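You operate a simulated robot arm through the tools that you are given. There is no shell and no other tool. Be economical: measure what you need, move in short steps, check, and stop when the job is done.

Carry out the task below with a simulated two-armed robot. There is one attempt and no reset: what you move stays moved.

JOB
Pick up the brown parts carton labelled "Relays" from the top of the parts cabinet with one hand, pass it to the other hand and put it on the upper shelf of the parts cabinet. Set down upright: brown parts carton.

It is judged by the outcome, as a careful person would: the job done as asked, and still so three seconds after it is handed in. It fails if anything else is knocked over, pushed out of place, dropped, spilled or broken.

ROBOT AND FRAMES
Two 7-joint arms with two-finger parallel grippers on one trunk, on a base that drives. Base frame: it is fixed to the floor where the robot stands at the start and does not move with it; the origin is under the middle of the robot, x ahead of it, y to its left, z up. Readings come in cm, rad, newtons and seconds.
The left shoulder is at the start at [7, 17.8, 114.5], the right one opposite. With the tool pointing down near the work surface each hand reaches from about 30 to 74 cm from the robot's upright axis, wherever it stands, measured 20 degrees to its own side. Places, roughly: upper shelf of the parts cabinet [60, -40, 50]. Payload 3.43 kg a hand.
The TCP of each hand is the grasp point between the finger pads, 3 cm short of the fingertips. In the tool frame z runs along the fingers and y along their closing line. The gripper opens to 9.4 cm. The fingers are 2.8 cm wide and 1 cm thick; the gripper's body (5 by 9.6 cm) begins 5.5 cm behind the TCP.
Orientation is that of the tool frame in the base frame, as a unit quaternion [w, x, y, z]. With the fingers straight down and closing along the base's y, the tool's x points along the base's -x, its y along +y and its z along -z.

CONTROLS
- The arms move only by the tool play_rows. It takes "left_series", "right_series" or both (then of equal length, played together; a hand with none holds still); each is a list of rows, each a list of 6 numbers: the shift along the base's x, y, z in units of 30 mm (1.0 is 30 mm), then the turn, a rotation vector about the base's x, y, z in units of 5 degrees (1.0 is 5 degrees). In form: [[tx, ty, tz, rx, ry, rz], ...]. A call has 1 to 12 rows; each row shifts and turns the commanded pose from where the row before left it. "left_fingers" and "right_fingers" are, for a hand that has rows, the closure, from 0 (fully open) to 1 (shut), set as the call begins (left out, the last holds). A call with a number of a shift or a turn outside -1 to 1 is refused whole. Each row takes 0.2 s and may step no farther than 5 cm and 0.15 rad from the row before; otherwise, or with a gripper value out of range, the whole call is refused. Where a pose cannot be reached the arm comes as near as it can. A force on the tool above 40 N (or 10 N above the force at the start of the call, whichever is more), or a blocked arm, ends the call early, and 0.2 s more pass. The fingers move at their own pace (about 15.3 cm/s each) and stop on an object; they squeeze with about 27 N. The grip force told is the motor's: it shows also when the fingers shut on nothing. Time passes only in rows, and 0.2 s behind the last, so rows that do not move let the fingers close. It gives the time, the measured TCP pose, the force on the tool (base axes), the opening and the grip force at its end, in the units of the frame above (readings bear some noise), with the torque about the TCP (base axes, N m) and any sound that the robot's microphone picked up.
- Cameras (640 x 400 px; columns grow to the right, rows downward): "scene" is now at [12.36, 0.88, 143.8]; the picture's right is [0.12, -0.99, 0.00], its down [-0.80, -0.09, -0.60] and it looks along [0.59, 0.07, -0.80] (base axes); focal length 248 px, centre (320, 200). "left" rides on the left gripper at [7.6, -1.4, -10.2] in its tool frame; the picture's right is [0.18, 0.98, 0.00], its down [-0.75, 0.14, -0.64] and it looks along [-0.63, 0.12, 0.77] (tool axes); focal length 243 px, centre (320, 200). "right" rides on the right gripper at [7.6, 1.4, -10.2] in its tool frame; the picture's right is [-0.18, 0.98, 0.00], its down [-0.75, -0.14, -0.64] and it looks along [-0.63, -0.12, 0.77] (tool axes); focal length 243 px, centre (320, 200). There is no depth. A picture from a camera that has moved, and an enlarged one, comes with that camera's place and axes in the base frame and with its lens.
- snapshot(camera): a new picture of that camera. The clock stands still meanwhile.
- raise_lower(by): slides the trunk up (or, below 0, down) by that many cm; the arms and the scene camera ride with it, the base frame stays. It gives what a move gives, with no picture.
- roll_base(legs): drives the robot by 1 to 6 legs, each [ahead, turn to the left] in cm and rad, along the robot's own axes; the way and the turn of a leg run together, so that a leg with both is an arc; at most 150 cm and 3.142 rad a leg. The arms and the cameras ride along, it lands a little off, and it stops where it bumps. It gives what a move gives.
- pan_tilt(pan, tilt): turns the head with the scene camera to pan (to the left, within 1.501 rad either way) and tilt (down, from -0.506 to 1.204), counted from straight ahead of the robot. It gives what a move gives.
- enlarge(camera, box): a new picture of the part [left, top, right, bottom] of that camera's present view, enlarged. The clock stands still meanwhile.
- finish_job(): hands the job in; it is judged then, once.

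Work in short steps. Places have to be worked out from the pictures, the camera data and where the tool is seen: move nearer, look again, correct. Check each grasp and each placing, and mend what went wrong. You have 120 turns and 100 pictures in all, those below and enlarged ones among them. Open the grippers and draw the arms clear of the work before you hand the job in, unless the task says otherwise; then end with one line.

The tools are called by a JSON object that holds its "fn" and its "kwargs". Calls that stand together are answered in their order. play_rows: Moves the arms, as the interface text tells. Its arguments: {"type":"object","properties":{"left_series":{"type":"array","items":{"type":"array","items":{"type":"number"}}},"left_fingers":{"type":"number"},"right_series":{"type":"array","items":{"type":"array","items":{"type":"number"}}},"right_fingers":{"type":"number"}},"required":[]} The other tools are called the same way: raise_lower (by) slides the trunk up or down; roll_base (legs) drives the base; pan_tilt (pan, tilt) turns the head that bears the scene camera; snapshot (camera) takes a picture; enlarge (camera, box) takes an enlarged picture of a part of a camera's view; finish_job () hands the job in.

At the start:

```text
clock: 0.0
left_eef_pos: [53.74, 23.41, 105.27]
left_ee_rot: [0.0, 0.001, 1.0, 0.0]
left_wrist_force: [0.8, 1.0, -0.7]
left_torque: [0.02, 0.03, 0.05]
left_finger_gap: 9.38
left_grip_force: 0.0
right_eef_pos: [57.69, -14.59, 112.26]
right_ee_rot: [0.001, 0.0, 1.0, 0.0]
right_wrist_force: [0.5, 0.8, -0.4]
right_torque: [0.0, 0.03, -0.03]
right_finger_gap: 9.4
right_grip_force: 0.0
trunk travel left (down, up): [-72.5, 11.5]
robot x, y, heading: [-0.16, -0.07, 0.004]
head pan, tilt: [0.115, 0.93]
```

scene: 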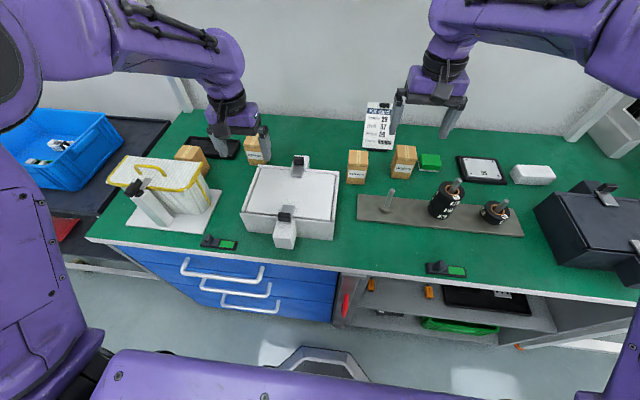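
right: 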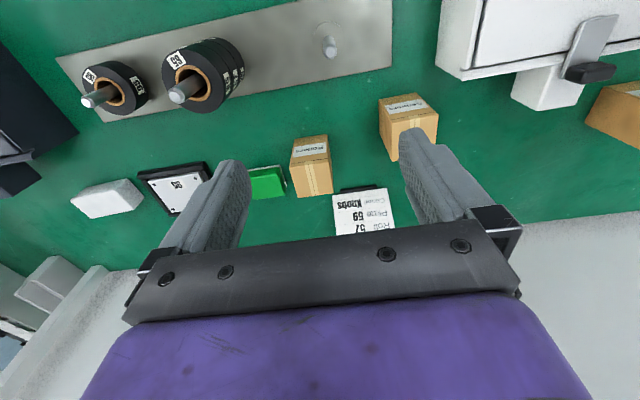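
left: 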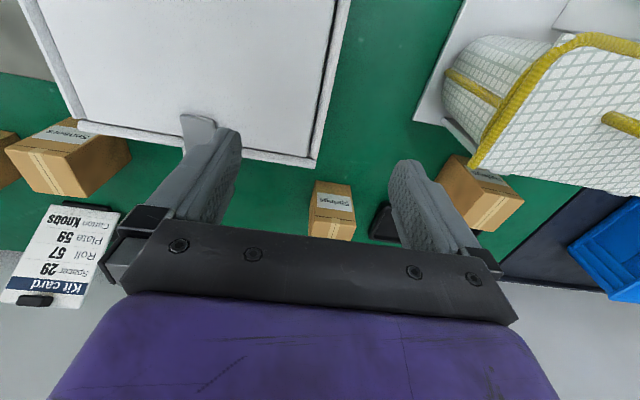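

I see four brown cartons on the table; I need to read their labels, so I enlarge the scene and hand views.

{"fn": "enlarge", "kwargs": {"camera": "scene", "box": [340, 130, 440, 192]}}

{"fn": "enlarge", "kwargs": {"camera": "scene", "box": [170, 120, 290, 195]}}

{"fn": "enlarge", "kwargs": {"camera": "right", "box": [280, 80, 460, 192]}}

{"fn": "enlarge", "kwargs": {"camera": "scene", "box": [320, 240, 580, 400]}}

```text
6.40 times, centred on (390, 161) of scene
camera zoom: at [12.36, 0.88, 143.8], right [0.12, -0.99, 0.0], down [-0.8, -0.09, -0.6], along [0.59, 0.07, -0.8], focal length 1587 px, centre (-128, 450)
```

zoom: 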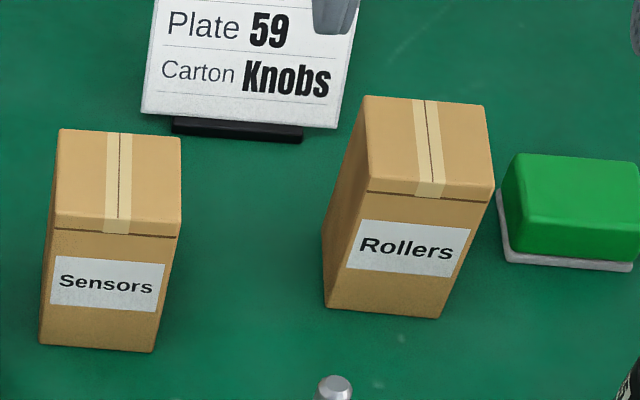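

```text
5.33 times, centred on (230, 158) of scene
camera zoom: at [12.36, 0.88, 143.8], right [0.12, -0.99, 0.0], down [-0.8, -0.09, -0.6], along [0.59, 0.07, -0.8], focal length 1322 px, centre (800, 427)
```

zoom: 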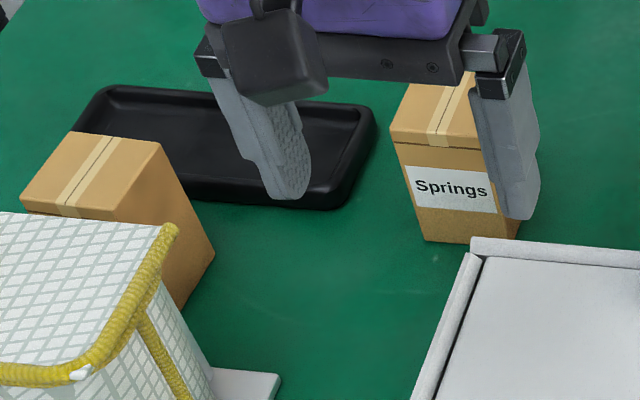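

```text
3.56 times, centred on (370, 136) of right
camera zoom: at [49.91, -13.15, 122.56], right [0.19, 0.98, 0.0], down [0.75, -0.14, 0.64], along [0.63, -0.12, -0.77], focal length 863 px, centre (142, 428)
```

zoom: 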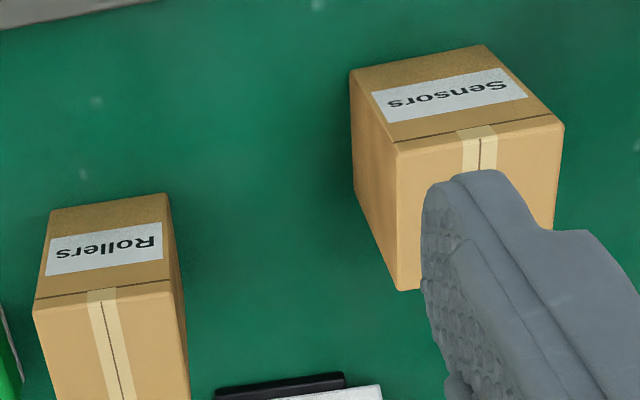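

```text
2.46 times, centred on (450, 320) of scene
camera zoom: at [12.36, 0.88, 143.8], right [0.12, -0.99, 0.0], down [-0.8, -0.09, -0.6], along [0.59, 0.07, -0.8], focal length 610 px, centre (0, -95)
```

zoom: 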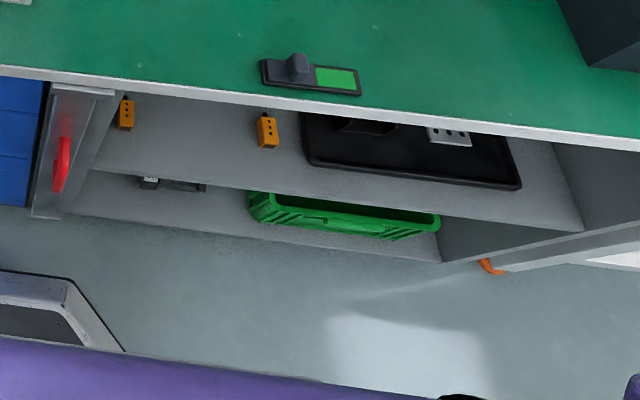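

Sensors, Rollers, Springs are ruled out so far; I check the fourth carton's label in the left hand's view.

{"fn": "enlarge", "kwargs": {"camera": "left", "box": [400, 130, 560, 240]}}

{"fn": "enlarge", "kwargs": {"camera": "left", "box": [280, 160, 400, 240]}}

{"fn": "pan_tilt", "kwargs": {"pan": 0.6, "tilt": 0.7}}

{"fn": "snapshot", "kwargs": {"camera": "scene"}}

```text
3.64 times, centred on (480, 185) of left
camera zoom: at [46.3, 22.04, 115.54], right [-0.18, 0.98, 0.0], down [0.75, 0.14, 0.64], along [0.63, 0.12, -0.77], focal length 882 px, centre (-262, 254)
```

zoom: 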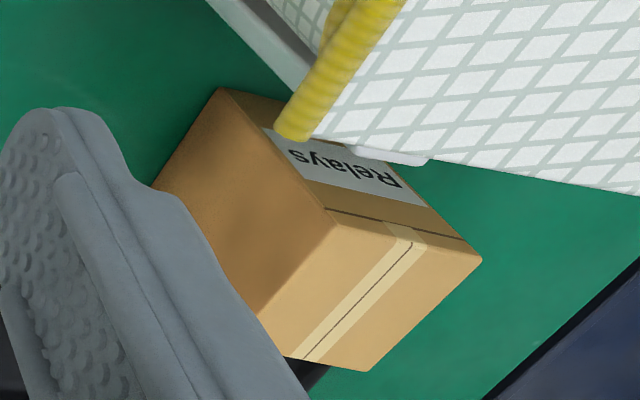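

```text
5.00 times, centred on (340, 200) of left
camera zoom: at [46.3, 22.04, 115.54], right [-0.18, 0.98, 0.0], down [0.75, 0.14, 0.64], along [0.63, 0.12, -0.77], focal length 1213 px, centre (220, 200)
```

zoom: 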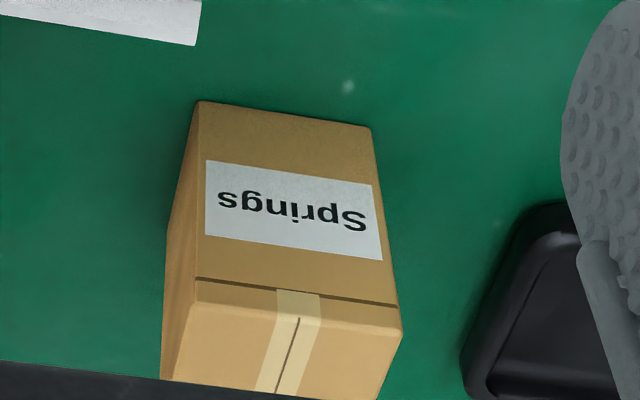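

```text
clock: 0.9
left_eef_pos: [53.75, 23.4, 105.4]
left_ee_rot: [0.0, 0.001, 1.0, 0.0]
left_wrist_force: [-0.4, 0.7, 0.5]
left_torque: [-0.01, 0.02, -0.01]
left_finger_gap: 9.41
left_grip_force: 0.1
right_eef_pos: [57.6, -14.61, 112.33]
right_ee_rot: [0.0, 0.001, 1.0, 0.0]
right_wrist_force: [1.0, 0.1, 0.0]
right_torque: [0.02, 0.0, -0.02]
right_finger_gap: 9.41
right_grip_force: 0.0
trunk travel left (down, up): [-72.5, 11.5]
robot x, y, heading: [0.19, -0.07, -0.007]
head pan, tilt: [0.6, 0.7]
```

```text
90 pictures are left
camera scene: at [12.04, 4.81, 145.63], right [0.56, -0.83, 0.0], down [-0.53, -0.36, -0.76], along [0.63, 0.43, -0.64], focal length 248 px, centre (320, 200)
```

scene: 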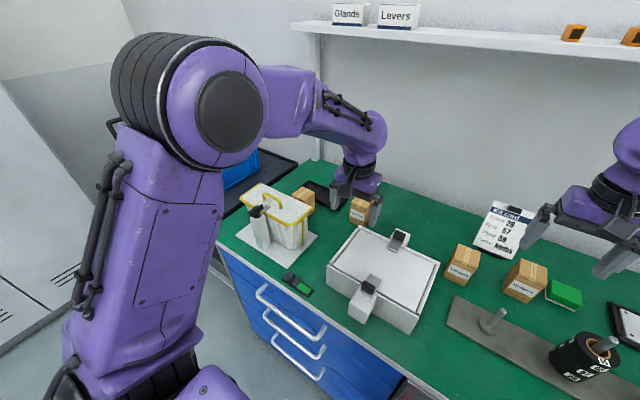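

Fourth carton is "Relays", at about x 62.5, y 46.2, z 85–93.6 (≈5.7×5.5×8.6 cm). It is slightly out of reach, so I raise both hands, then turn and roll a little toward it.

{"fn": "play_rows", "kwargs": {"left_series": [[0, 0, 1, 0, 0, 0], [0, 0, 1, 0, 0, 0], [0, 0, 1, 0, 0, 0]], "right_series": [[-1, 0, 0, 0, 0, 0], [-1, 0, 0, 0, 0, 0], [-1, 0, 0, 0, 0, 0]]}}

{"fn": "roll_base", "kwargs": {"legs": [[0, 0.3], [6, 0]]}}

{"fn": "pan_tilt", "kwargs": {"pan": 0.35, "tilt": 0.8}}

{"fn": "snapshot", "kwargs": {"camera": "scene"}}

{"fn": "snapshot", "kwargs": {"camera": "left"}}

```text
clock: 1.7
left_eef_pos: [53.33, 23.4, 114.45]
left_ee_rot: [0.001, 0.002, 1.0, 0.0]
left_wrist_force: [-0.4, -0.5, -0.8]
left_torque: [-0.01, 0.0, -0.04]
left_finger_gap: 9.42
left_grip_force: 0.1
right_eef_pos: [48.53, -14.54, 112.29]
right_ee_rot: [0.0, 0.0, 1.0, 0.0]
right_wrist_force: [0.7, -0.1, 0.6]
right_torque: [0.01, -0.03, 0.0]
right_finger_gap: 9.41
right_grip_force: 0.0
trunk travel left (down, up): [-72.5, 11.5]
robot x, y, heading: [-0.03, 0.3, 0.002]
head pan, tilt: [0.6, 0.7]
```

```text
clock: 3.7
left_eef_pos: [49.12, 39.55, 114.96]
left_ee_rot: [0.005, -0.147, 0.989, 0.001]
left_wrist_force: [0.2, -0.2, 0.9]
left_torque: [-0.04, -0.08, 0.01]
left_finger_gap: 9.37
left_grip_force: 0.0
right_eef_pos: [55.56, 1.85, 112.74]
right_ee_rot: [0.004, -0.148, 0.989, 0.001]
right_wrist_force: [0.8, -0.6, 0.7]
right_torque: [0.01, -0.08, -0.03]
right_finger_gap: 9.39
right_grip_force: 0.0
trunk travel left (down, up): [-72.5, 11.5]
robot x, y, heading: [5.44, 2.22, 0.3]
head pan, tilt: [0.6, 0.7]
```

```text
clock: 4.4
left_eef_pos: [50.13, 39.95, 114.31]
left_ee_rot: [0.0, -0.148, 0.989, 0.0]
left_wrist_force: [0.4, 0.0, -0.2]
left_torque: [-0.03, 0.03, 0.01]
left_finger_gap: 9.41
left_grip_force: 0.1
right_eef_pos: [56.64, 2.19, 112.2]
right_ee_rot: [0.0, -0.148, 0.989, 0.0]
right_wrist_force: [0.1, -0.2, -0.6]
right_torque: [0.01, 0.04, -0.03]
right_finger_gap: 9.41
right_grip_force: 0.0
trunk travel left (down, up): [-72.5, 11.5]
robot x, y, heading: [5.84, 1.75, 0.293]
head pan, tilt: [0.351, 0.799]
```

```text
89 pictures are left
camera scene: at [17.18, 8.21, 144.79], right [0.6, -0.8, 0.0], down [-0.57, -0.43, -0.7], along [0.55, 0.42, -0.72], focal length 248 px, centre (320, 200)
```

scene: 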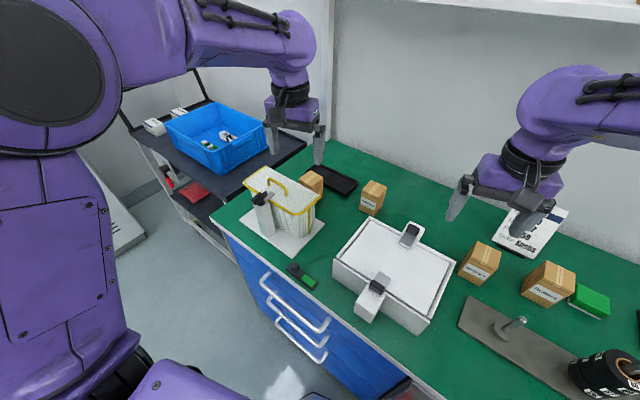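

```text
88 pictures are left
camera left: at [43.49, 36.37, 124.54], right [-0.46, 0.89, 0.0], down [0.68, 0.36, 0.64], along [0.57, 0.3, -0.77], focal length 243 px, centre (320, 200)
```

left: 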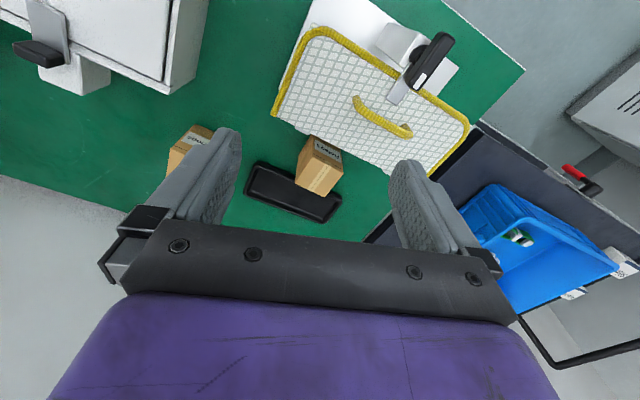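

The base move went fine. I zoom the left view to refine the carton and the mesh basket positions.

{"fn": "enlarge", "kwargs": {"camera": "left", "box": [260, 60, 420, 220]}}

{"fn": "enlarge", "kwargs": {"camera": "scene", "box": [230, 140, 370, 230]}}

```text
2.50 times, centred on (340, 140) of left
camera zoom: at [43.49, 36.37, 124.54], right [-0.46, 0.89, 0.0], down [0.68, 0.36, 0.64], along [0.57, 0.3, -0.77], focal length 606 px, centre (270, 350)
```

zoom: 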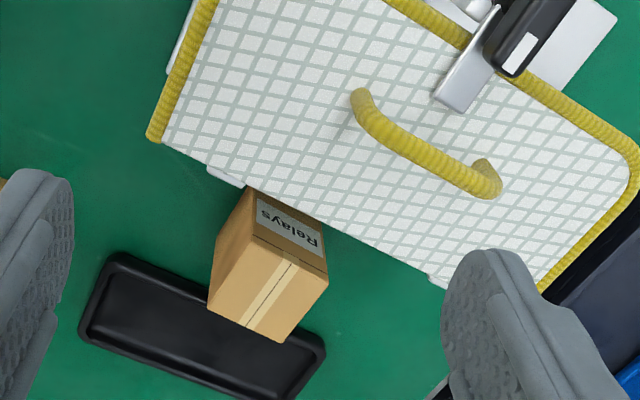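

```text
4.44 times, centred on (300, 185) of scene
camera zoom: at [17.18, 8.21, 144.79], right [0.6, -0.8, 0.0], down [-0.57, -0.43, -0.7], along [0.55, 0.42, -0.72], focal length 1102 px, centre (409, 267)
```

zoom: 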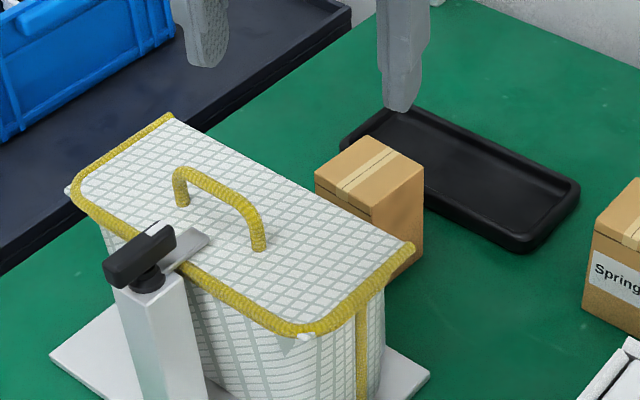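

Carton confirmed at (62.6, 46.2), top z≈93.6; the basket rim is at x≈55, z≈98. To keep the wrist camera off the basket I yaw the left hand to close along x (camera to +y) while moving above the carton.

{"fn": "play_rows", "kwargs": {"left_series": [[0.19, 0.095, 0, 0, 0, -0.973], [0.19, 0.095, 0, 0, 0, -0.973], [0.19, 0.095, 0, 0, 0, -0.973], [0.19, 0.095, 0, 0, 0, -0.973], [0.19, 0.095, 0, 0, 0, -0.973], [0.19, 0.095, 0, 0, 0, -0.973], [0.19, 0.095, 0, 0, 0, -0.973], [0.19, 0.095, 0, 0, 0, -0.973], [0.19, 0.095, 0, 0, 0, -0.973], [0.19, 0.095, 0, 0, 0, -0.973], [0.19, 0.095, 0, 0, 0, -0.973]], "left_fingers": 0.15}}

{"fn": "play_rows", "kwargs": {"left_series": [[0.19, 0.095, 0, 0, 0, -0.973], [0.19, 0.095, 0, 0, 0, -0.973], [0.19, 0.095, 0, 0, 0, -0.973], [0.19, 0.095, 0, 0, 0, -0.973], [0.19, 0.095, 0, 0, 0, -0.973], [0.19, 0.095, 0, 0, 0, -0.973], [0.19, 0.095, 0, 0, 0, -0.973], [0.19, 0.095, 0, 0, 0, -0.973], [0.19, 0.095, 0, 0, 0, -0.973], [0.19, 0.095, 0, 0, 0, -0.973], [0.19, 0.095, 0, 0, 0, -0.973]]}}

{"fn": "snapshot", "kwargs": {"camera": "left"}}

{"fn": "snapshot", "kwargs": {"camera": "scene"}}

```text
clock: 6.8
left_eef_pos: [56.27, 43.1, 114.43]
left_ee_rot: [0.001, 0.314, 0.949, 0.0]
left_wrist_force: [0.1, 1.1, 0.0]
left_torque: [0.0, -0.02, -0.01]
left_finger_gap: 8.01
left_grip_force: 0.0
right_eef_pos: [56.68, 2.21, 112.35]
right_ee_rot: [0.001, -0.147, 0.989, 0.0]
right_wrist_force: [0.0, 0.2, 0.0]
right_torque: [0.0, 0.0, 0.0]
right_finger_gap: 9.41
right_grip_force: 0.0
trunk travel left (down, up): [-72.5, 11.5]
robot x, y, heading: [5.86, 1.86, 0.295]
head pan, tilt: [0.351, 0.799]
```

```text
clock: 9.2
left_eef_pos: [61.94, 46.74, 114.11]
left_ee_rot: [0.0, 0.709, 0.705, -0.001]
left_wrist_force: [0.1, 0.0, -0.3]
left_torque: [0.01, -0.01, -0.03]
left_finger_gap: 8.01
left_grip_force: 0.0
left hand out of reach, approached as far as the arm can: row 11
right_eef_pos: [56.59, 2.26, 112.27]
right_ee_rot: [0.0, -0.148, 0.989, -0.001]
right_wrist_force: [0.8, 0.1, -0.5]
right_torque: [0.02, -0.04, 0.02]
right_finger_gap: 9.39
right_grip_force: 0.1
trunk travel left (down, up): [-72.5, 11.5]
robot x, y, heading: [5.34, 2.17, 0.293]
head pan, tilt: [0.351, 0.799]
```

```text
85 pictures are left
camera left: at [60.76, 54.4, 124.32], right [0.98, 0.18, 0.0], down [0.14, -0.75, 0.64], along [0.11, -0.63, -0.77], focal length 243 px, centre (320, 200)
```

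left: 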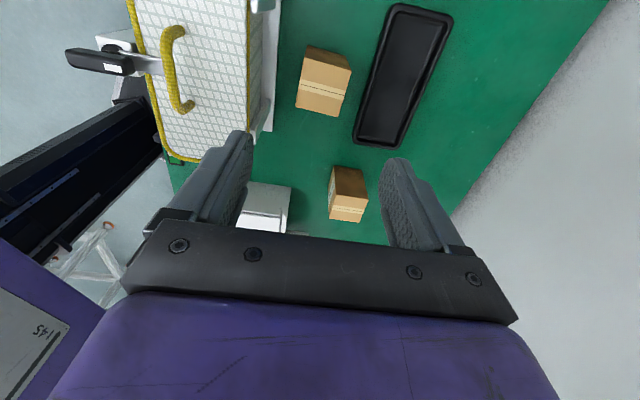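

```text
84 pictures are left
camera scene: at [17.02, 8.16, 144.81], right [0.6, -0.8, 0.0], down [-0.57, -0.43, -0.7], along [0.56, 0.42, -0.72], focal length 248 px, centre (320, 200)
```

scene: 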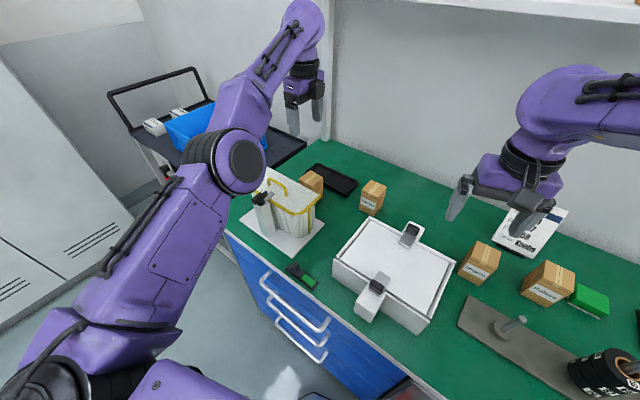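

Hand is nearly above the carton. I lower to z≈99 (tips above the carton) with a small correction and recheck.

{"fn": "play_rows", "kwargs": {"left_series": [[0.1, -0.1, -1, 0, 0, 0], [0.1, -0.08, -1, 0, 0, 0], [0, 0, -1, 0, 0, 0], [0, 0, -1, 0, 0, 0], [0, 0, -1, 0, 0, 0], [0, 0, 0, 0, 0, 0]]}}

{"fn": "snapshot", "kwargs": {"camera": "left"}}

{"fn": "enlarge", "kwargs": {"camera": "scene", "box": [230, 100, 390, 220]}}

```text
clock: 10.6
left_eef_pos: [64.59, 46.73, 99.48]
left_ee_rot: [0.001, 0.708, 0.706, -0.001]
left_wrist_force: [-0.2, 0.1, 0.3]
left_torque: [0.0, -0.03, -0.01]
left_finger_gap: 7.99
left_grip_force: 0.1
left hand out of reach, approached as far as the arm can: row 1, 2, 3, 4, 5
right_eef_pos: [56.56, 2.12, 112.47]
right_ee_rot: [0.001, -0.148, 0.989, 0.0]
right_wrist_force: [-0.1, -0.5, 0.4]
right_torque: [0.02, 0.03, -0.01]
right_finger_gap: 9.41
right_grip_force: 0.0
trunk travel left (down, up): [-72.5, 11.5]
robot x, y, heading: [5.69, 2.0, 0.3]
head pan, tilt: [0.351, 0.799]
```

```text
83 pictures are left
camera left: at [63.34, 54.38, 109.64], right [0.98, 0.18, 0.0], down [0.14, -0.75, 0.64], along [0.11, -0.63, -0.77], focal length 243 px, centre (320, 200)
```

left: 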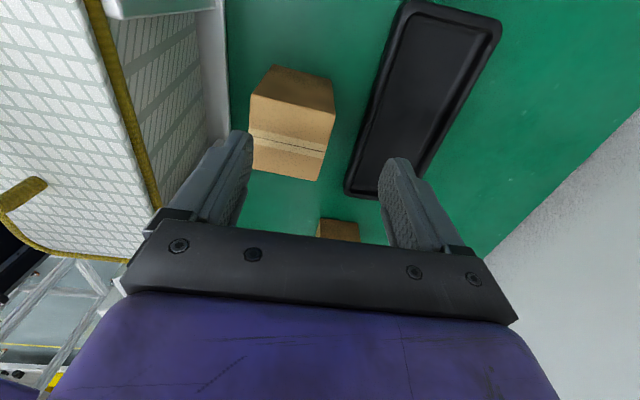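

```text
3.33 times, centred on (310, 160) of scene
camera zoom: at [16.93, 8.09, 144.82], right [0.6, -0.8, 0.0], down [-0.57, -0.43, -0.7], along [0.56, 0.42, -0.72], focal length 826 px, centre (353, 333)
```

zoom: 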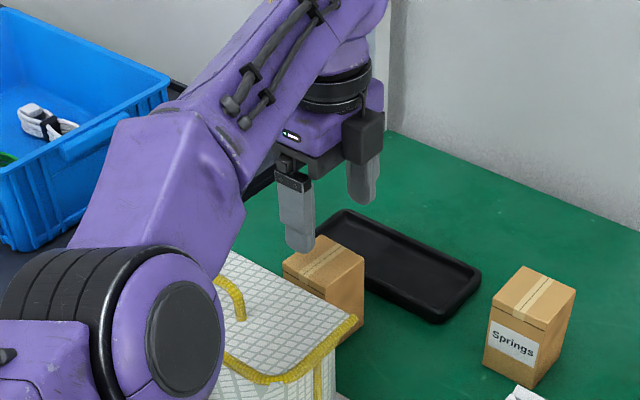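

Carton centre still reads (62.6, 46.2); TCP is at (64.6, 46.7). Correct by −2.0, −0.5 cm at this height.

{"fn": "play_rows", "kwargs": {"left_series": [[-0.33, -0.1, 0, 0, 0, 0], [-0.33, -0.07, 0, 0, 0, 0], [0, 0, 0, 0, 0, 0]]}}

```text
clock: 11.4
left_eef_pos: [63.89, 46.39, 99.57]
left_ee_rot: [-0.001, 0.71, 0.704, 0.0]
left_wrist_force: [0.3, 1.3, -0.4]
left_torque: [0.01, -0.01, -0.01]
left_finger_gap: 7.97
left_grip_force: 0.1
left hand out of reach, approached as far as the arm can: row 1, 2
right_eef_pos: [56.67, 2.02, 112.32]
right_ee_rot: [0.0, -0.148, 0.989, 0.001]
right_wrist_force: [1.0, 0.7, -0.1]
right_torque: [0.03, 0.02, 0.01]
right_finger_gap: 9.4
right_grip_force: 0.1
trunk travel left (down, up): [-72.5, 11.5]
robot x, y, heading: [5.65, 1.75, 0.292]
head pan, tilt: [0.351, 0.799]
```

Still 1.3 cm too far in x; correct again.

{"fn": "play_rows", "kwargs": {"left_series": [[-0.4, -0.06, 0, 0, 0, 0], [0, 0, 0, 0, 0, 0], [0, 0, 0, 0, 0, 0]]}}

```text
clock: 12.2
left_eef_pos: [62.73, 46.06, 99.58]
left_ee_rot: [0.001, 0.708, 0.706, -0.001]
left_wrist_force: [0.0, 0.7, 0.5]
left_torque: [0.0, -0.03, 0.01]
left_finger_gap: 8.0
left_grip_force: 0.0
right_eef_pos: [56.58, 2.08, 112.17]
right_ee_rot: [0.001, -0.148, 0.989, 0.001]
right_wrist_force: [-0.5, 0.1, 0.5]
right_torque: [0.0, 0.02, 0.0]
right_finger_gap: 9.41
right_grip_force: 0.0
trunk travel left (down, up): [-72.5, 11.5]
robot x, y, heading: [5.92, 2.05, 0.3]
head pan, tilt: [0.351, 0.799]
```

Now aligned at (62.7, 46.1). Descend to z≈92.

{"fn": "play_rows", "kwargs": {"left_series": [[0, 0.02, -0.6, 0, 0, 0], [0, 0, -0.65, 0, 0, 0], [0, 0, -0.65, 0, 0, 0], [0, 0, -0.65, 0, 0, 0], [0, 0, 0, 0, 0, 0]]}}

{"fn": "snapshot", "kwargs": {"camera": "left"}}

{"fn": "enlarge", "kwargs": {"camera": "scene", "box": [170, 100, 390, 240]}}

```text
clock: 13.4
left_eef_pos: [62.59, 46.24, 91.96]
left_ee_rot: [0.001, 0.708, 0.706, -0.001]
left_wrist_force: [-0.3, -0.1, -0.3]
left_torque: [0.03, 0.04, -0.02]
left_finger_gap: 7.99
left_grip_force: 0.0
right_eef_pos: [56.58, 2.21, 112.24]
right_ee_rot: [0.001, -0.149, 0.989, 0.0]
right_wrist_force: [-0.1, -0.4, -0.4]
right_torque: [0.02, -0.03, -0.02]
right_finger_gap: 9.39
right_grip_force: 0.0
trunk travel left (down, up): [-72.5, 11.5]
robot x, y, heading: [5.73, 1.8, 0.303]
head pan, tilt: [0.351, 0.799]
```

```text
81 pictures are left
camera left: at [61.44, 53.89, 102.16], right [0.98, 0.18, 0.0], down [0.14, -0.75, 0.64], along [0.12, -0.63, -0.77], focal length 243 px, centre (320, 200)
```

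left: 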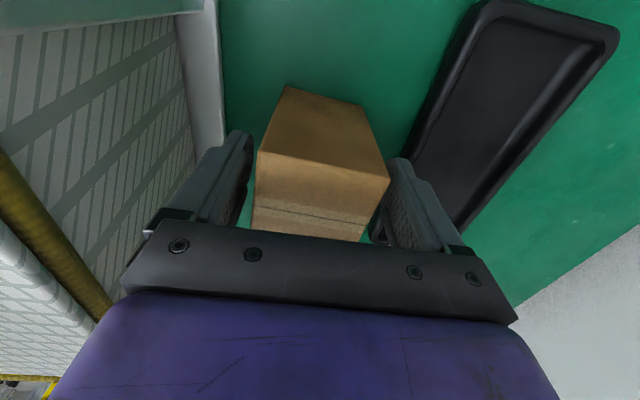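

```text
2.86 times, centred on (280, 170) of scene
camera zoom: at [16.93, 8.1, 144.82], right [0.6, -0.8, 0.0], down [-0.57, -0.43, -0.7], along [0.56, 0.42, -0.72], focal length 708 px, centre (434, 286)
```

zoom: 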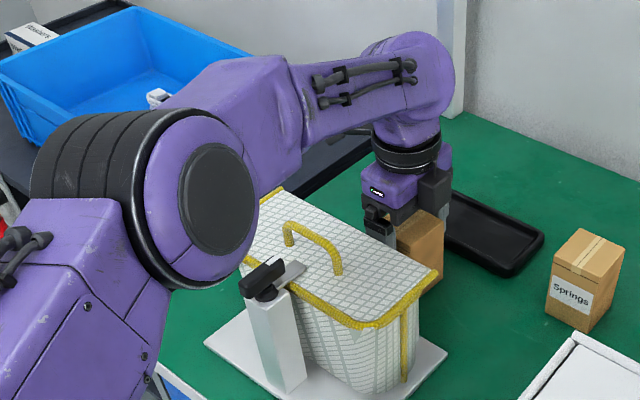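

Fingers straddle the carton cleanly and nothing is touched. Close the left fingers.

{"fn": "play_rows", "kwargs": {"left_series": [[0, 0, 0, 0, 0, 0], [0, 0, 0, 0, 0, 0], [0, 0, 0, 0, 0, 0], [0, 0, 0, 0, 0, 0]], "left_fingers": 1}}

{"fn": "play_rows", "kwargs": {"left_series": [[0, 0, 0.5, 0, 0, 0], [0, 0, 0.7, 0, 0, 0], [0, 0, 1, 0, 0, 0], [0, 0, 1, 0, 0, 0], [0, 0, 1, 0, 0, 0], [0, 0, 1, 0, 0, 0], [0, 0, 1, 0, 0, 0]]}}

{"fn": "snapshot", "kwargs": {"camera": "left"}}

{"fn": "snapshot", "kwargs": {"camera": "scene"}}

```text
clock: 14.4
left_eef_pos: [62.69, 46.19, 92.03]
left_ee_rot: [0.001, 0.708, 0.706, -0.001]
left_wrist_force: [0.8, 0.4, 0.3]
left_torque: [-0.01, 0.01, 0.02]
left_finger_gap: 6.0
left_grip_force: 27.3
right_eef_pos: [56.66, 2.07, 112.29]
right_ee_rot: [0.001, -0.148, 0.989, 0.001]
right_wrist_force: [0.3, -0.1, 0.2]
right_torque: [0.02, -0.02, -0.01]
right_finger_gap: 9.38
right_grip_force: 0.1
trunk travel left (down, up): [-72.5, 11.5]
robot x, y, heading: [5.92, 1.87, 0.302]
head pan, tilt: [0.351, 0.799]
```

```text
clock: 16.0
left_eef_pos: [62.43, 46.22, 110.6]
left_ee_rot: [0.001, 0.708, 0.707, -0.001]
left_wrist_force: [-0.4, 0.7, -1.5]
left_torque: [0.0, 0.0, -0.02]
left_finger_gap: 6.01
left_grip_force: 27.7
right_eef_pos: [56.64, 2.09, 112.33]
right_ee_rot: [0.001, -0.148, 0.989, 0.0]
right_wrist_force: [-0.5, 0.1, -0.2]
right_torque: [0.02, 0.01, 0.05]
right_finger_gap: 9.4
right_grip_force: 0.0
trunk travel left (down, up): [-72.5, 11.5]
robot x, y, heading: [5.74, 2.27, 0.295]
head pan, tilt: [0.351, 0.799]
```

```text
79 pictures are left
camera left: at [61.31, 53.93, 120.78], right [0.98, 0.18, 0.0], down [0.14, -0.75, 0.64], along [0.12, -0.63, -0.77], focal length 243 px, centre (320, 200)
```

left: 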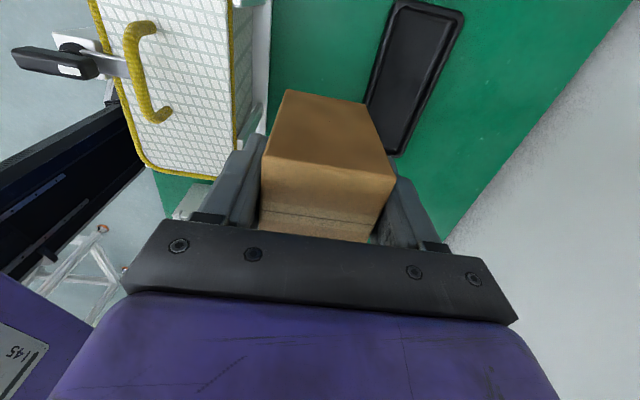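

```text
78 pictures are left
camera scene: at [16.96, 8.09, 144.81], right [0.6, -0.8, 0.0], down [-0.57, -0.43, -0.7], along [0.56, 0.42, -0.72], focal length 248 px, centre (320, 200)
```

scene: 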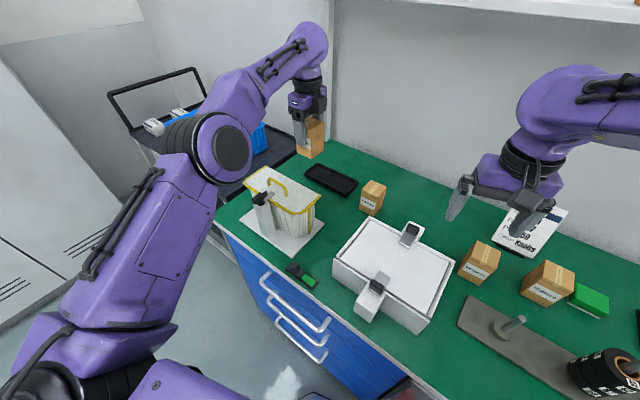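

Carton is held (6.0 cm gap, 27 N). Raise the trunk for clearance over the basket handle, then back away and straighten the heading.

{"fn": "raise_lower", "kwargs": {"by": 9}}

{"fn": "roll_base", "kwargs": {"legs": [[-35, 0], [0, -0.3]]}}

{"fn": "pan_tilt", "kwargs": {"pan": -0.3, "tilt": 0.6}}

{"fn": "snapshot", "kwargs": {"camera": "scene"}}

```text
clock: 17.3
left_eef_pos: [62.49, 46.25, 119.54]
left_ee_rot: [0.0, 0.708, 0.706, -0.001]
left_wrist_force: [-0.2, 0.4, -2.0]
left_torque: [-0.02, 0.01, 0.01]
left_finger_gap: 5.99
left_grip_force: 26.7
right_eef_pos: [56.55, 2.22, 121.25]
right_ee_rot: [0.001, -0.147, 0.989, 0.0]
right_wrist_force: [-0.1, 0.0, -0.1]
right_torque: [-0.02, -0.01, 0.0]
right_finger_gap: 9.38
right_grip_force: 0.0
trunk travel left (down, up): [-81.5, 2.5]
robot x, y, heading: [5.68, 2.15, 0.29]
head pan, tilt: [0.351, 0.799]
```

```text
clock: 20.5
left_eef_pos: [40.05, 17.61, 119.38]
left_ee_rot: [0.001, 0.805, 0.593, 0.0]
left_wrist_force: [-0.4, 0.8, -2.0]
left_torque: [0.0, 0.0, 0.02]
left_finger_gap: 6.03
left_grip_force: 26.8
right_eef_pos: [21.38, -22.77, 121.28]
right_ee_rot: [0.002, 0.001, 1.0, -0.001]
right_wrist_force: [0.0, -0.1, 0.1]
right_torque: [0.02, -0.01, -0.03]
right_finger_gap: 9.38
right_grip_force: 0.1
trunk travel left (down, up): [-81.5, 2.5]
robot x, y, heading: [-27.31, -8.22, 0.0]
head pan, tilt: [0.351, 0.799]
```

```text
clock: 21.5
left_eef_pos: [40.04, 17.65, 119.52]
left_ee_rot: [0.001, 0.806, 0.592, -0.001]
left_wrist_force: [-0.5, -0.6, -1.7]
left_torque: [0.0, -0.01, 0.0]
left_finger_gap: 6.04
left_grip_force: 27.3
right_eef_pos: [21.5, -22.91, 121.27]
right_ee_rot: [0.001, 0.001, 1.0, 0.0]
right_wrist_force: [0.0, -0.6, -0.3]
right_torque: [0.02, 0.0, -0.02]
right_finger_gap: 9.41
right_grip_force: 0.1
trunk travel left (down, up): [-81.5, 2.5]
robot x, y, heading: [-27.22, -8.02, -0.001]
head pan, tilt: [-0.3, 0.6]
```

```text
77 pictures are left
camera scene: at [-13.78, -10.96, 155.5], right [-0.3, -0.95, 0.0], down [-0.54, 0.17, -0.82], along [0.79, -0.24, -0.57], focal length 248 px, centre (320, 200)
```

scene: 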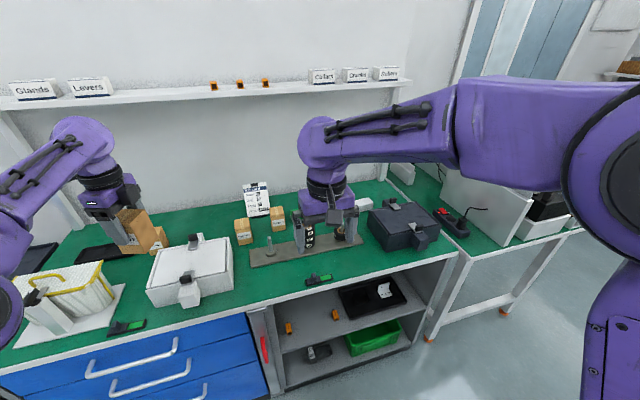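

Clear of the table. Now stage the handover: left hand brings the carton to about (31, −3, 116), yawed so its closing line heads +35°, while the right hand pitches up by 55°.

{"fn": "play_rows", "kwargs": {"left_series": [[-0.273, -0.624, -0.1, 0, 0, 0.945], [-0.273, -0.624, -0.1, 0, 0, 0.945], [-0.273, -0.624, -0.1, 0, 0, 0.945], [-0.273, -0.624, -0.1, 0, 0, 0.945], [-0.273, -0.624, -0.1, 0, 0, 0.945], [-0.273, -0.624, -0.1, 0, 0, 0.945], [-0.273, -0.624, -0.1, 0, 0, 0.945], [-0.273, -0.624, -0.1, 0, 0, 0.945], [-0.273, -0.624, -0.1, 0, 0, 0.945], [-0.273, -0.624, -0.1, 0, 0, 0.945], [-0.273, -0.624, -0.1, 0, 0, 0.945]], "right_series": [[0, 0, 0, 0, -1, 0], [0, 0, 0, 0, -1, 0], [0, 0, 0, 0, -1, 0], [0, 0, 0, 0, -1, 0], [0, 0, 0, 0, -1, 0], [0, 0, 0, 0, -1, 0], [0, 0, 0, 0, -1, 0], [0, 0, 0, 0, -1, 0], [0, 0, 0, 0, -1, 0], [0, 0, 0, 0, -1, 0], [0, 0, 0, 0, -1, 0]]}}

{"fn": "play_rows", "kwargs": {"right_series": [[0, 0, 0, 0, 0, 1], [0, 0, 0, 0, 0, 1], [0, 0, 0, 0, 0, 1], [0, 0, 0, 0, 0, 1], [0, 0, 0, 0, 0, 1], [0, 0, 0, 0, 0, 1], [0, 0, 0, 0, 0, 1]]}}

{"fn": "pan_tilt", "kwargs": {"pan": 0.0, "tilt": 0.7}}

{"fn": "snapshot", "kwargs": {"camera": "scene"}}

{"fn": "snapshot", "kwargs": {"camera": "right"}}

```text
clock: 23.9
left_eef_pos: [30.92, -3.18, 116.26]
left_ee_rot: [0.0, 0.464, 0.886, 0.0]
left_wrist_force: [-0.1, -0.1, -1.1]
left_torque: [0.01, -0.02, -0.01]
left_finger_gap: 6.01
left_grip_force: 27.2
right_eef_pos: [21.42, -22.99, 121.42]
right_ee_rot: [0.462, 0.002, 0.887, 0.001]
right_wrist_force: [0.0, 0.8, 0.0]
right_torque: [0.01, -0.01, 0.05]
right_finger_gap: 9.4
right_grip_force: 0.0
trunk travel left (down, up): [-81.5, 2.5]
robot x, y, heading: [-27.44, -8.45, 0.001]
head pan, tilt: [-0.3, 0.6]
```

```text
clock: 25.5
left_eef_pos: [30.93, -3.33, 116.22]
left_ee_rot: [0.0, 0.465, 0.885, 0.001]
left_wrist_force: [0.0, -0.1, -1.8]
left_torque: [0.0, -0.03, 0.0]
left_finger_gap: 6.01
left_grip_force: 27.2
right_eef_pos: [21.44, -23.08, 121.33]
right_ee_rot: [0.441, -0.265, 0.846, 0.14]
right_wrist_force: [1.0, 0.0, 0.4]
right_torque: [-0.01, 0.0, -0.03]
right_finger_gap: 9.4
right_grip_force: 0.0
trunk travel left (down, up): [-81.5, 2.5]
robot x, y, heading: [-27.29, -8.08, -0.0]
head pan, tilt: [-0.3, 0.6]
```

```text
clock: 26.3
left_eef_pos: [31.01, -3.21, 116.22]
left_ee_rot: [0.001, 0.464, 0.886, 0.0]
left_wrist_force: [-0.4, -0.5, -1.6]
left_torque: [-0.02, 0.0, 0.01]
left_finger_gap: 6.01
left_grip_force: 27.0
right_eef_pos: [21.36, -23.0, 121.24]
right_ee_rot: [0.442, -0.265, 0.846, 0.139]
right_wrist_force: [0.5, -0.2, -0.8]
right_torque: [-0.03, 0.0, 0.0]
right_finger_gap: 9.39
right_grip_force: 0.1
trunk travel left (down, up): [-81.5, 2.5]
robot x, y, heading: [-27.48, -8.2, -0.0]
head pan, tilt: [0.0, 0.7]
```

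```text
76 pictures are left
camera scene: at [-13.73, -8.42, 154.64], right [0.0, -1.0, 0.0], down [-0.64, 0.0, -0.76], along [0.76, 0.0, -0.64], focal length 248 px, centre (320, 200)
```

scene: 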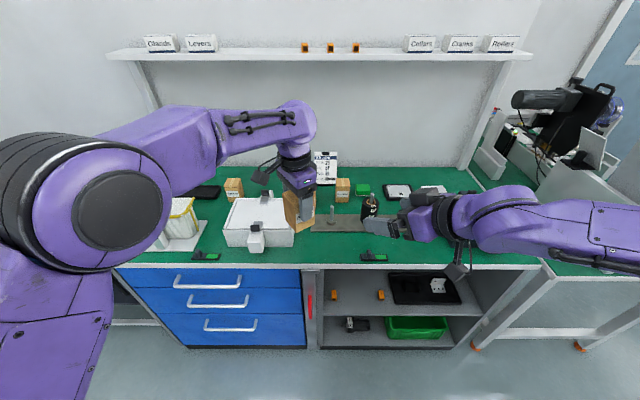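

```text
75 pictures are left
camera right: at [10.03, -29.18, 121.01], right [-0.48, 0.87, 0.15], down [0.0, -0.17, 0.99], along [0.88, 0.47, 0.08], focal length 243 px, centre (320, 200)
```

right: 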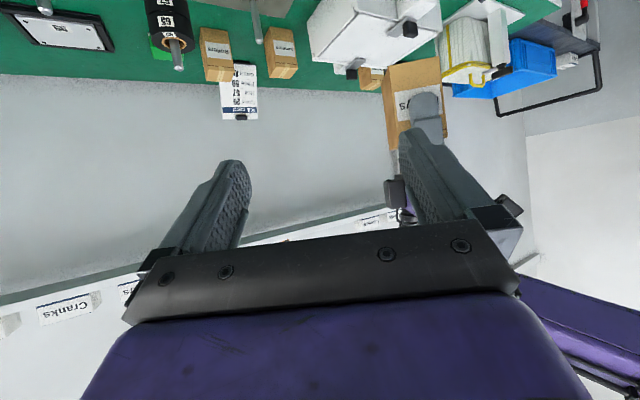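

The carton hangs at (31, −3.2), bottom ≈ z 109.3. I move the right hand laterally to a standoff 15 cm back along its tool axis and look.

{"fn": "play_rows", "kwargs": {"right_series": [[-0.21, 0.94, 0.03, 0, 0, 0], [-0.21, 0.94, 0.03, 0, 0, 0], [-0.21, 0.94, 0.03, 0, 0, 0], [-0.21, 0.94, 0.01, 0, 0, 0], [0, 0, 0, 0, 0, 0]], "right_fingers": 0}}

{"fn": "snapshot", "kwargs": {"camera": "right"}}

{"fn": "snapshot", "kwargs": {"camera": "scene"}}

```text
clock: 27.5
left_eef_pos: [31.03, -3.15, 116.32]
left_ee_rot: [0.0, 0.465, 0.885, 0.0]
left_wrist_force: [0.9, 0.3, -2.1]
left_torque: [0.01, 0.02, -0.03]
left_finger_gap: 6.01
left_grip_force: 26.6
right_eef_pos: [18.81, -12.02, 121.58]
right_ee_rot: [0.442, -0.265, 0.846, 0.14]
right_wrist_force: [0.0, -1.1, 0.1]
right_torque: [0.02, 0.01, 0.0]
right_finger_gap: 9.42
right_grip_force: 0.0
trunk travel left (down, up): [-81.5, 2.5]
robot x, y, heading: [-27.39, -8.27, 0.003]
head pan, tilt: [0.0, 0.7]
```

```text
74 pictures are left
camera right: at [7.54, -18.04, 121.32], right [-0.48, 0.87, 0.15], down [0.0, -0.17, 0.99], along [0.88, 0.47, 0.08], focal length 243 px, centre (320, 200)
```

right: 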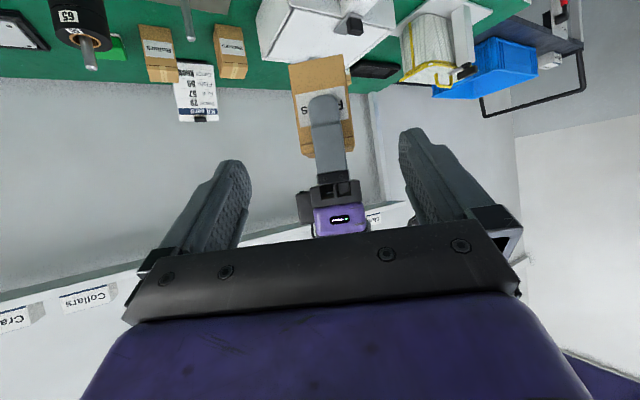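

```text
73 pictures are left
camera scene: at [-13.74, -8.45, 154.63], right [0.0, -1.0, 0.0], down [-0.64, 0.0, -0.76], along [0.76, 0.0, -0.64], focal length 248 px, centre (320, 200)
```

scene: 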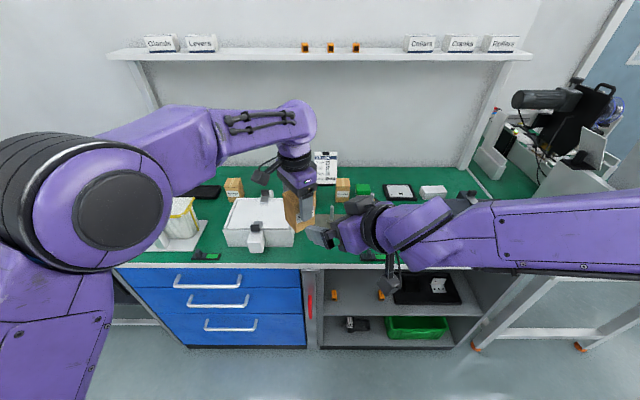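

Carton bottom checks at ≈109.5 and is centred between the right fingers. Approach two-thirds of the way along the tool axis.

{"fn": "play_rows", "kwargs": {"right_series": [[0.569, 0.415, -0.477, 0, 0, 0], [0.569, 0.415, -0.477, 0, 0, 0], [0.569, 0.415, -0.477, 0, 0, 0], [0.569, 0.415, -0.477, 0, 0, 0], [0, 0, 0, 0, 0, 0]]}}

{"fn": "snapshot", "kwargs": {"camera": "right"}}

{"fn": "snapshot", "kwargs": {"camera": "left"}}

{"fn": "enlarge", "kwargs": {"camera": "scene", "box": [240, 140, 420, 280]}}

```text
clock: 28.7
left_eef_pos: [31.05, -3.17, 116.29]
left_ee_rot: [0.001, 0.465, 0.885, 0.0]
left_wrist_force: [0.1, -0.6, -1.5]
left_torque: [-0.02, 0.01, 0.02]
left_finger_gap: 6.0
left_grip_force: 27.5
right_eef_pos: [25.69, -6.79, 115.87]
right_ee_rot: [0.441, -0.266, 0.846, 0.14]
right_wrist_force: [-0.8, -0.5, 0.4]
right_torque: [0.01, 0.02, 0.02]
right_finger_gap: 9.41
right_grip_force: 0.1
trunk travel left (down, up): [-81.5, 2.5]
robot x, y, heading: [-27.4, -8.51, -0.002]
head pan, tilt: [0.0, 0.7]
```

```text
72 pictures are left
camera right: at [14.47, -12.92, 115.61], right [-0.48, 0.87, 0.15], down [0.0, -0.17, 0.99], along [0.88, 0.47, 0.08], focal length 243 px, centre (320, 200)
```

right: 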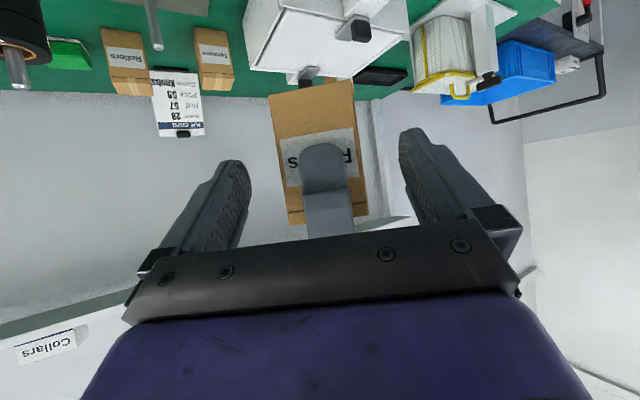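

```text
71 pictures are left
camera left: at [25.67, 2.33, 126.49], right [0.7, 0.71, 0.0], down [0.54, -0.54, 0.64], along [0.46, -0.45, -0.77], focal length 243 px, centre (320, 200)
```

left: 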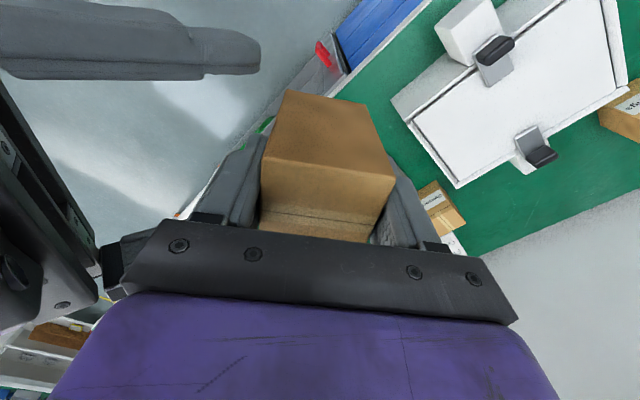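

```text
2.86 times, centred on (330, 210) of scene
camera zoom: at [-13.79, -8.43, 154.64], right [0.0, -1.0, 0.0], down [-0.64, 0.0, -0.77], along [0.77, 0.0, -0.64], focal length 708 px, centre (291, 171)
```

zoom: 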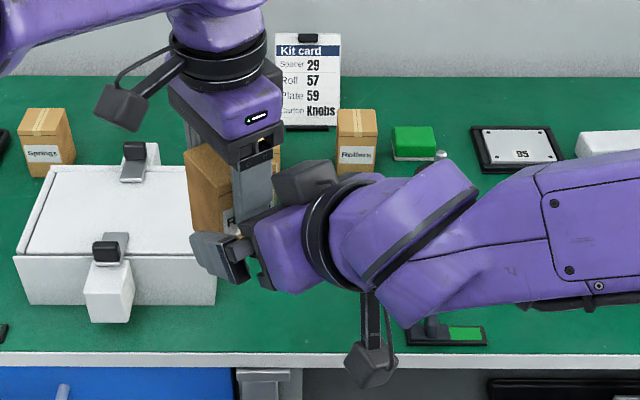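

Aligned; the last 5 cm of approach, slowly.

{"fn": "play_rows", "kwargs": {"right_series": [[0.28, 0.187, -0.24, 0, 0, 0], [0.28, 0.187, -0.24, 0, 0, 0], [0.28, 0.187, -0.24, 0, 0, 0], [0.28, 0.187, -0.24, 0, 0, 0], [0, 0, 0, 0, 0, 0]]}}

{"fn": "snapshot", "kwargs": {"camera": "right"}}

{"fn": "snapshot", "kwargs": {"camera": "left"}}

{"fn": "enlarge", "kwargs": {"camera": "scene", "box": [260, 150, 360, 230]}}

```text
clock: 29.9
left_eef_pos: [31.02, -3.12, 116.3]
left_ee_rot: [0.001, 0.465, 0.885, -0.001]
left_wrist_force: [-0.2, -0.7, -0.7]
left_torque: [-0.03, -0.02, 0.02]
left_finger_gap: 6.0
left_grip_force: 26.6
right_eef_pos: [29.04, -4.61, 112.95]
right_ee_rot: [0.441, -0.266, 0.845, 0.14]
right_wrist_force: [-0.2, 0.7, 0.4]
right_torque: [-0.01, -0.01, -0.04]
right_finger_gap: 9.4
right_grip_force: 0.1
trunk travel left (down, up): [-81.5, 2.5]
robot x, y, heading: [-27.51, -8.47, 0.001]
head pan, tilt: [0.0, 0.7]
```

```text
69 pictures are left
camera right: at [17.72, -10.72, 112.63], right [-0.48, 0.87, 0.15], down [0.0, -0.17, 0.99], along [0.88, 0.47, 0.08], focal length 243 px, centre (320, 200)
```

right: 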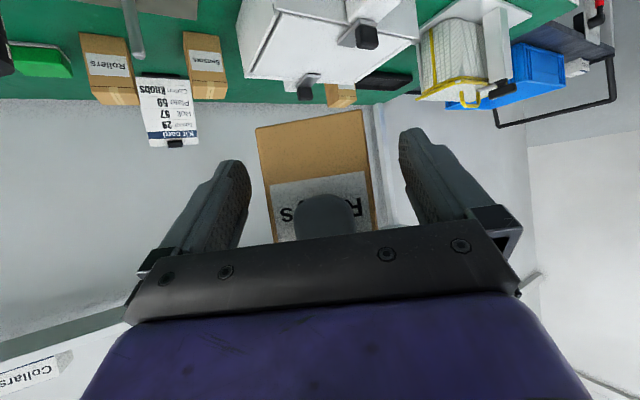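

```text
68 pictures are left
camera left: at [25.7, 2.33, 126.48], right [0.7, 0.71, 0.0], down [0.54, -0.54, 0.64], along [0.46, -0.45, -0.77], focal length 243 px, centre (320, 200)
```

left: 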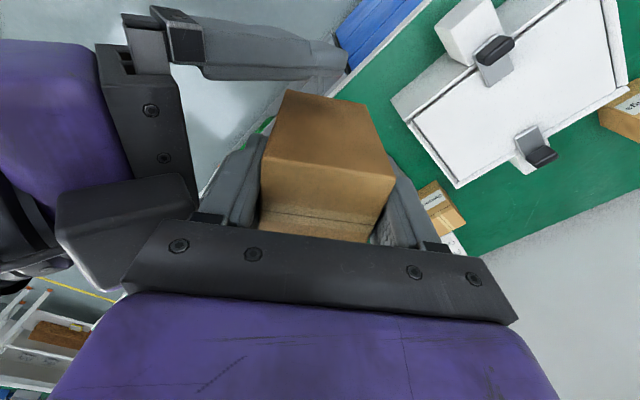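

```text
5.00 times, centred on (310, 190) of scene
camera zoom: at [-13.76, -8.42, 154.64], right [0.0, -1.0, 0.0], down [-0.64, 0.0, -0.76], along [0.76, 0.0, -0.64], focal length 1240 px, centre (370, 250)
```

zoom: 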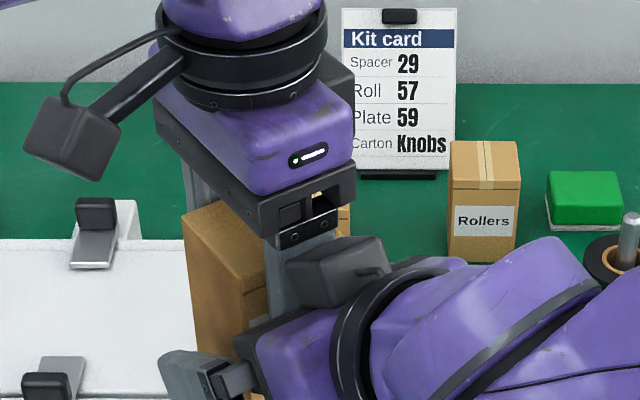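

No contact forces; the box is between the right fingers and both palms are clear. Close the right fingers.

{"fn": "play_rows", "kwargs": {"right_series": [[0, 0, 0, 0, 0, 0], [0, 0, 0, 0, 0, 0], [0, 0, 0, 0, 0, 0], [0, 0, 0, 0, 0, 0]], "right_fingers": 1}}

{"fn": "snapshot", "kwargs": {"camera": "right"}}

{"fn": "snapshot", "kwargs": {"camera": "left"}}

```text
clock: 30.9
left_eef_pos: [31.08, -3.15, 116.25]
left_ee_rot: [0.0, 0.465, 0.885, -0.001]
left_wrist_force: [-7.6, 4.8, 2.3]
left_torque: [0.24, 0.21, -0.28]
left_finger_gap: 6.01
left_grip_force: 26.9
right_eef_pos: [29.09, -4.71, 112.87]
right_ee_rot: [0.44, -0.264, 0.847, 0.139]
right_wrist_force: [7.6, -4.2, -1.9]
right_torque: [-0.15, 0.11, 0.05]
right_finger_gap: 6.0
right_grip_force: 26.9
trunk travel left (down, up): [-81.5, 2.5]
robot x, y, heading: [-27.5, -8.41, -0.001]
head pan, tilt: [0.0, 0.7]
```

```text
66 pictures are left
camera right: at [17.78, -10.74, 112.6], right [-0.47, 0.87, 0.15], down [0.0, -0.17, 0.99], along [0.88, 0.47, 0.08], focal length 243 px, centre (320, 200)
```

right: 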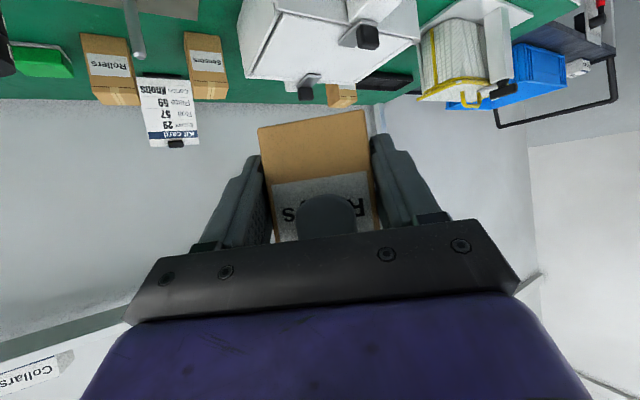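

```text
65 pictures are left
camera left: at [25.74, 2.37, 126.46], right [0.7, 0.71, 0.0], down [0.54, -0.54, 0.64], along [0.45, -0.45, -0.77], focal length 243 px, centre (320, 200)
```

left: 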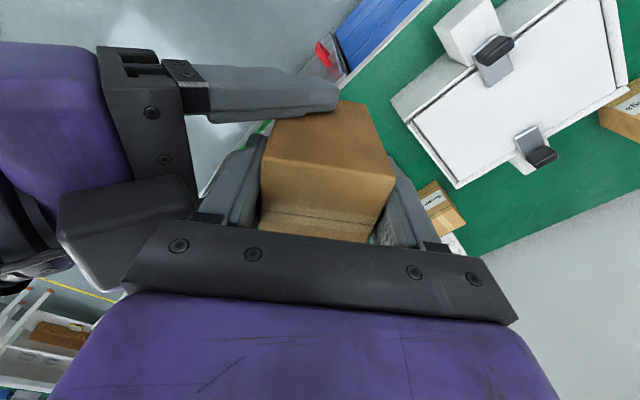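

Both hands hold it (27 N each). Slightly open the left fingers (to ~7.4 cm) so as not to touch the right palm.

{"fn": "play_rows", "kwargs": {"left_series": [[0, 0, 0, 0, 0, 0], [0, 0, 0, 0, 0, 0], [0, 0, 0, 0, 0, 0]], "left_fingers": 0.21}}

```text
clock: 31.7
left_eef_pos: [30.98, -3.17, 116.18]
left_ee_rot: [0.001, 0.464, 0.886, -0.001]
left_wrist_force: [18.7, 2.7, -2.6]
left_torque: [-0.01, 0.59, 0.51]
left_finger_gap: 6.5
left_grip_force: 0.1
right_eef_pos: [28.98, -4.5, 112.8]
right_ee_rot: [0.44, -0.267, 0.846, 0.14]
right_wrist_force: [-18.4, -2.4, 1.7]
right_torque: [0.11, -1.27, -0.32]
right_finger_gap: 5.99
right_grip_force: 26.6
trunk travel left (down, up): [-81.5, 2.5]
robot x, y, heading: [-27.4, -8.18, 0.003]
head pan, tilt: [0.0, 0.7]
```

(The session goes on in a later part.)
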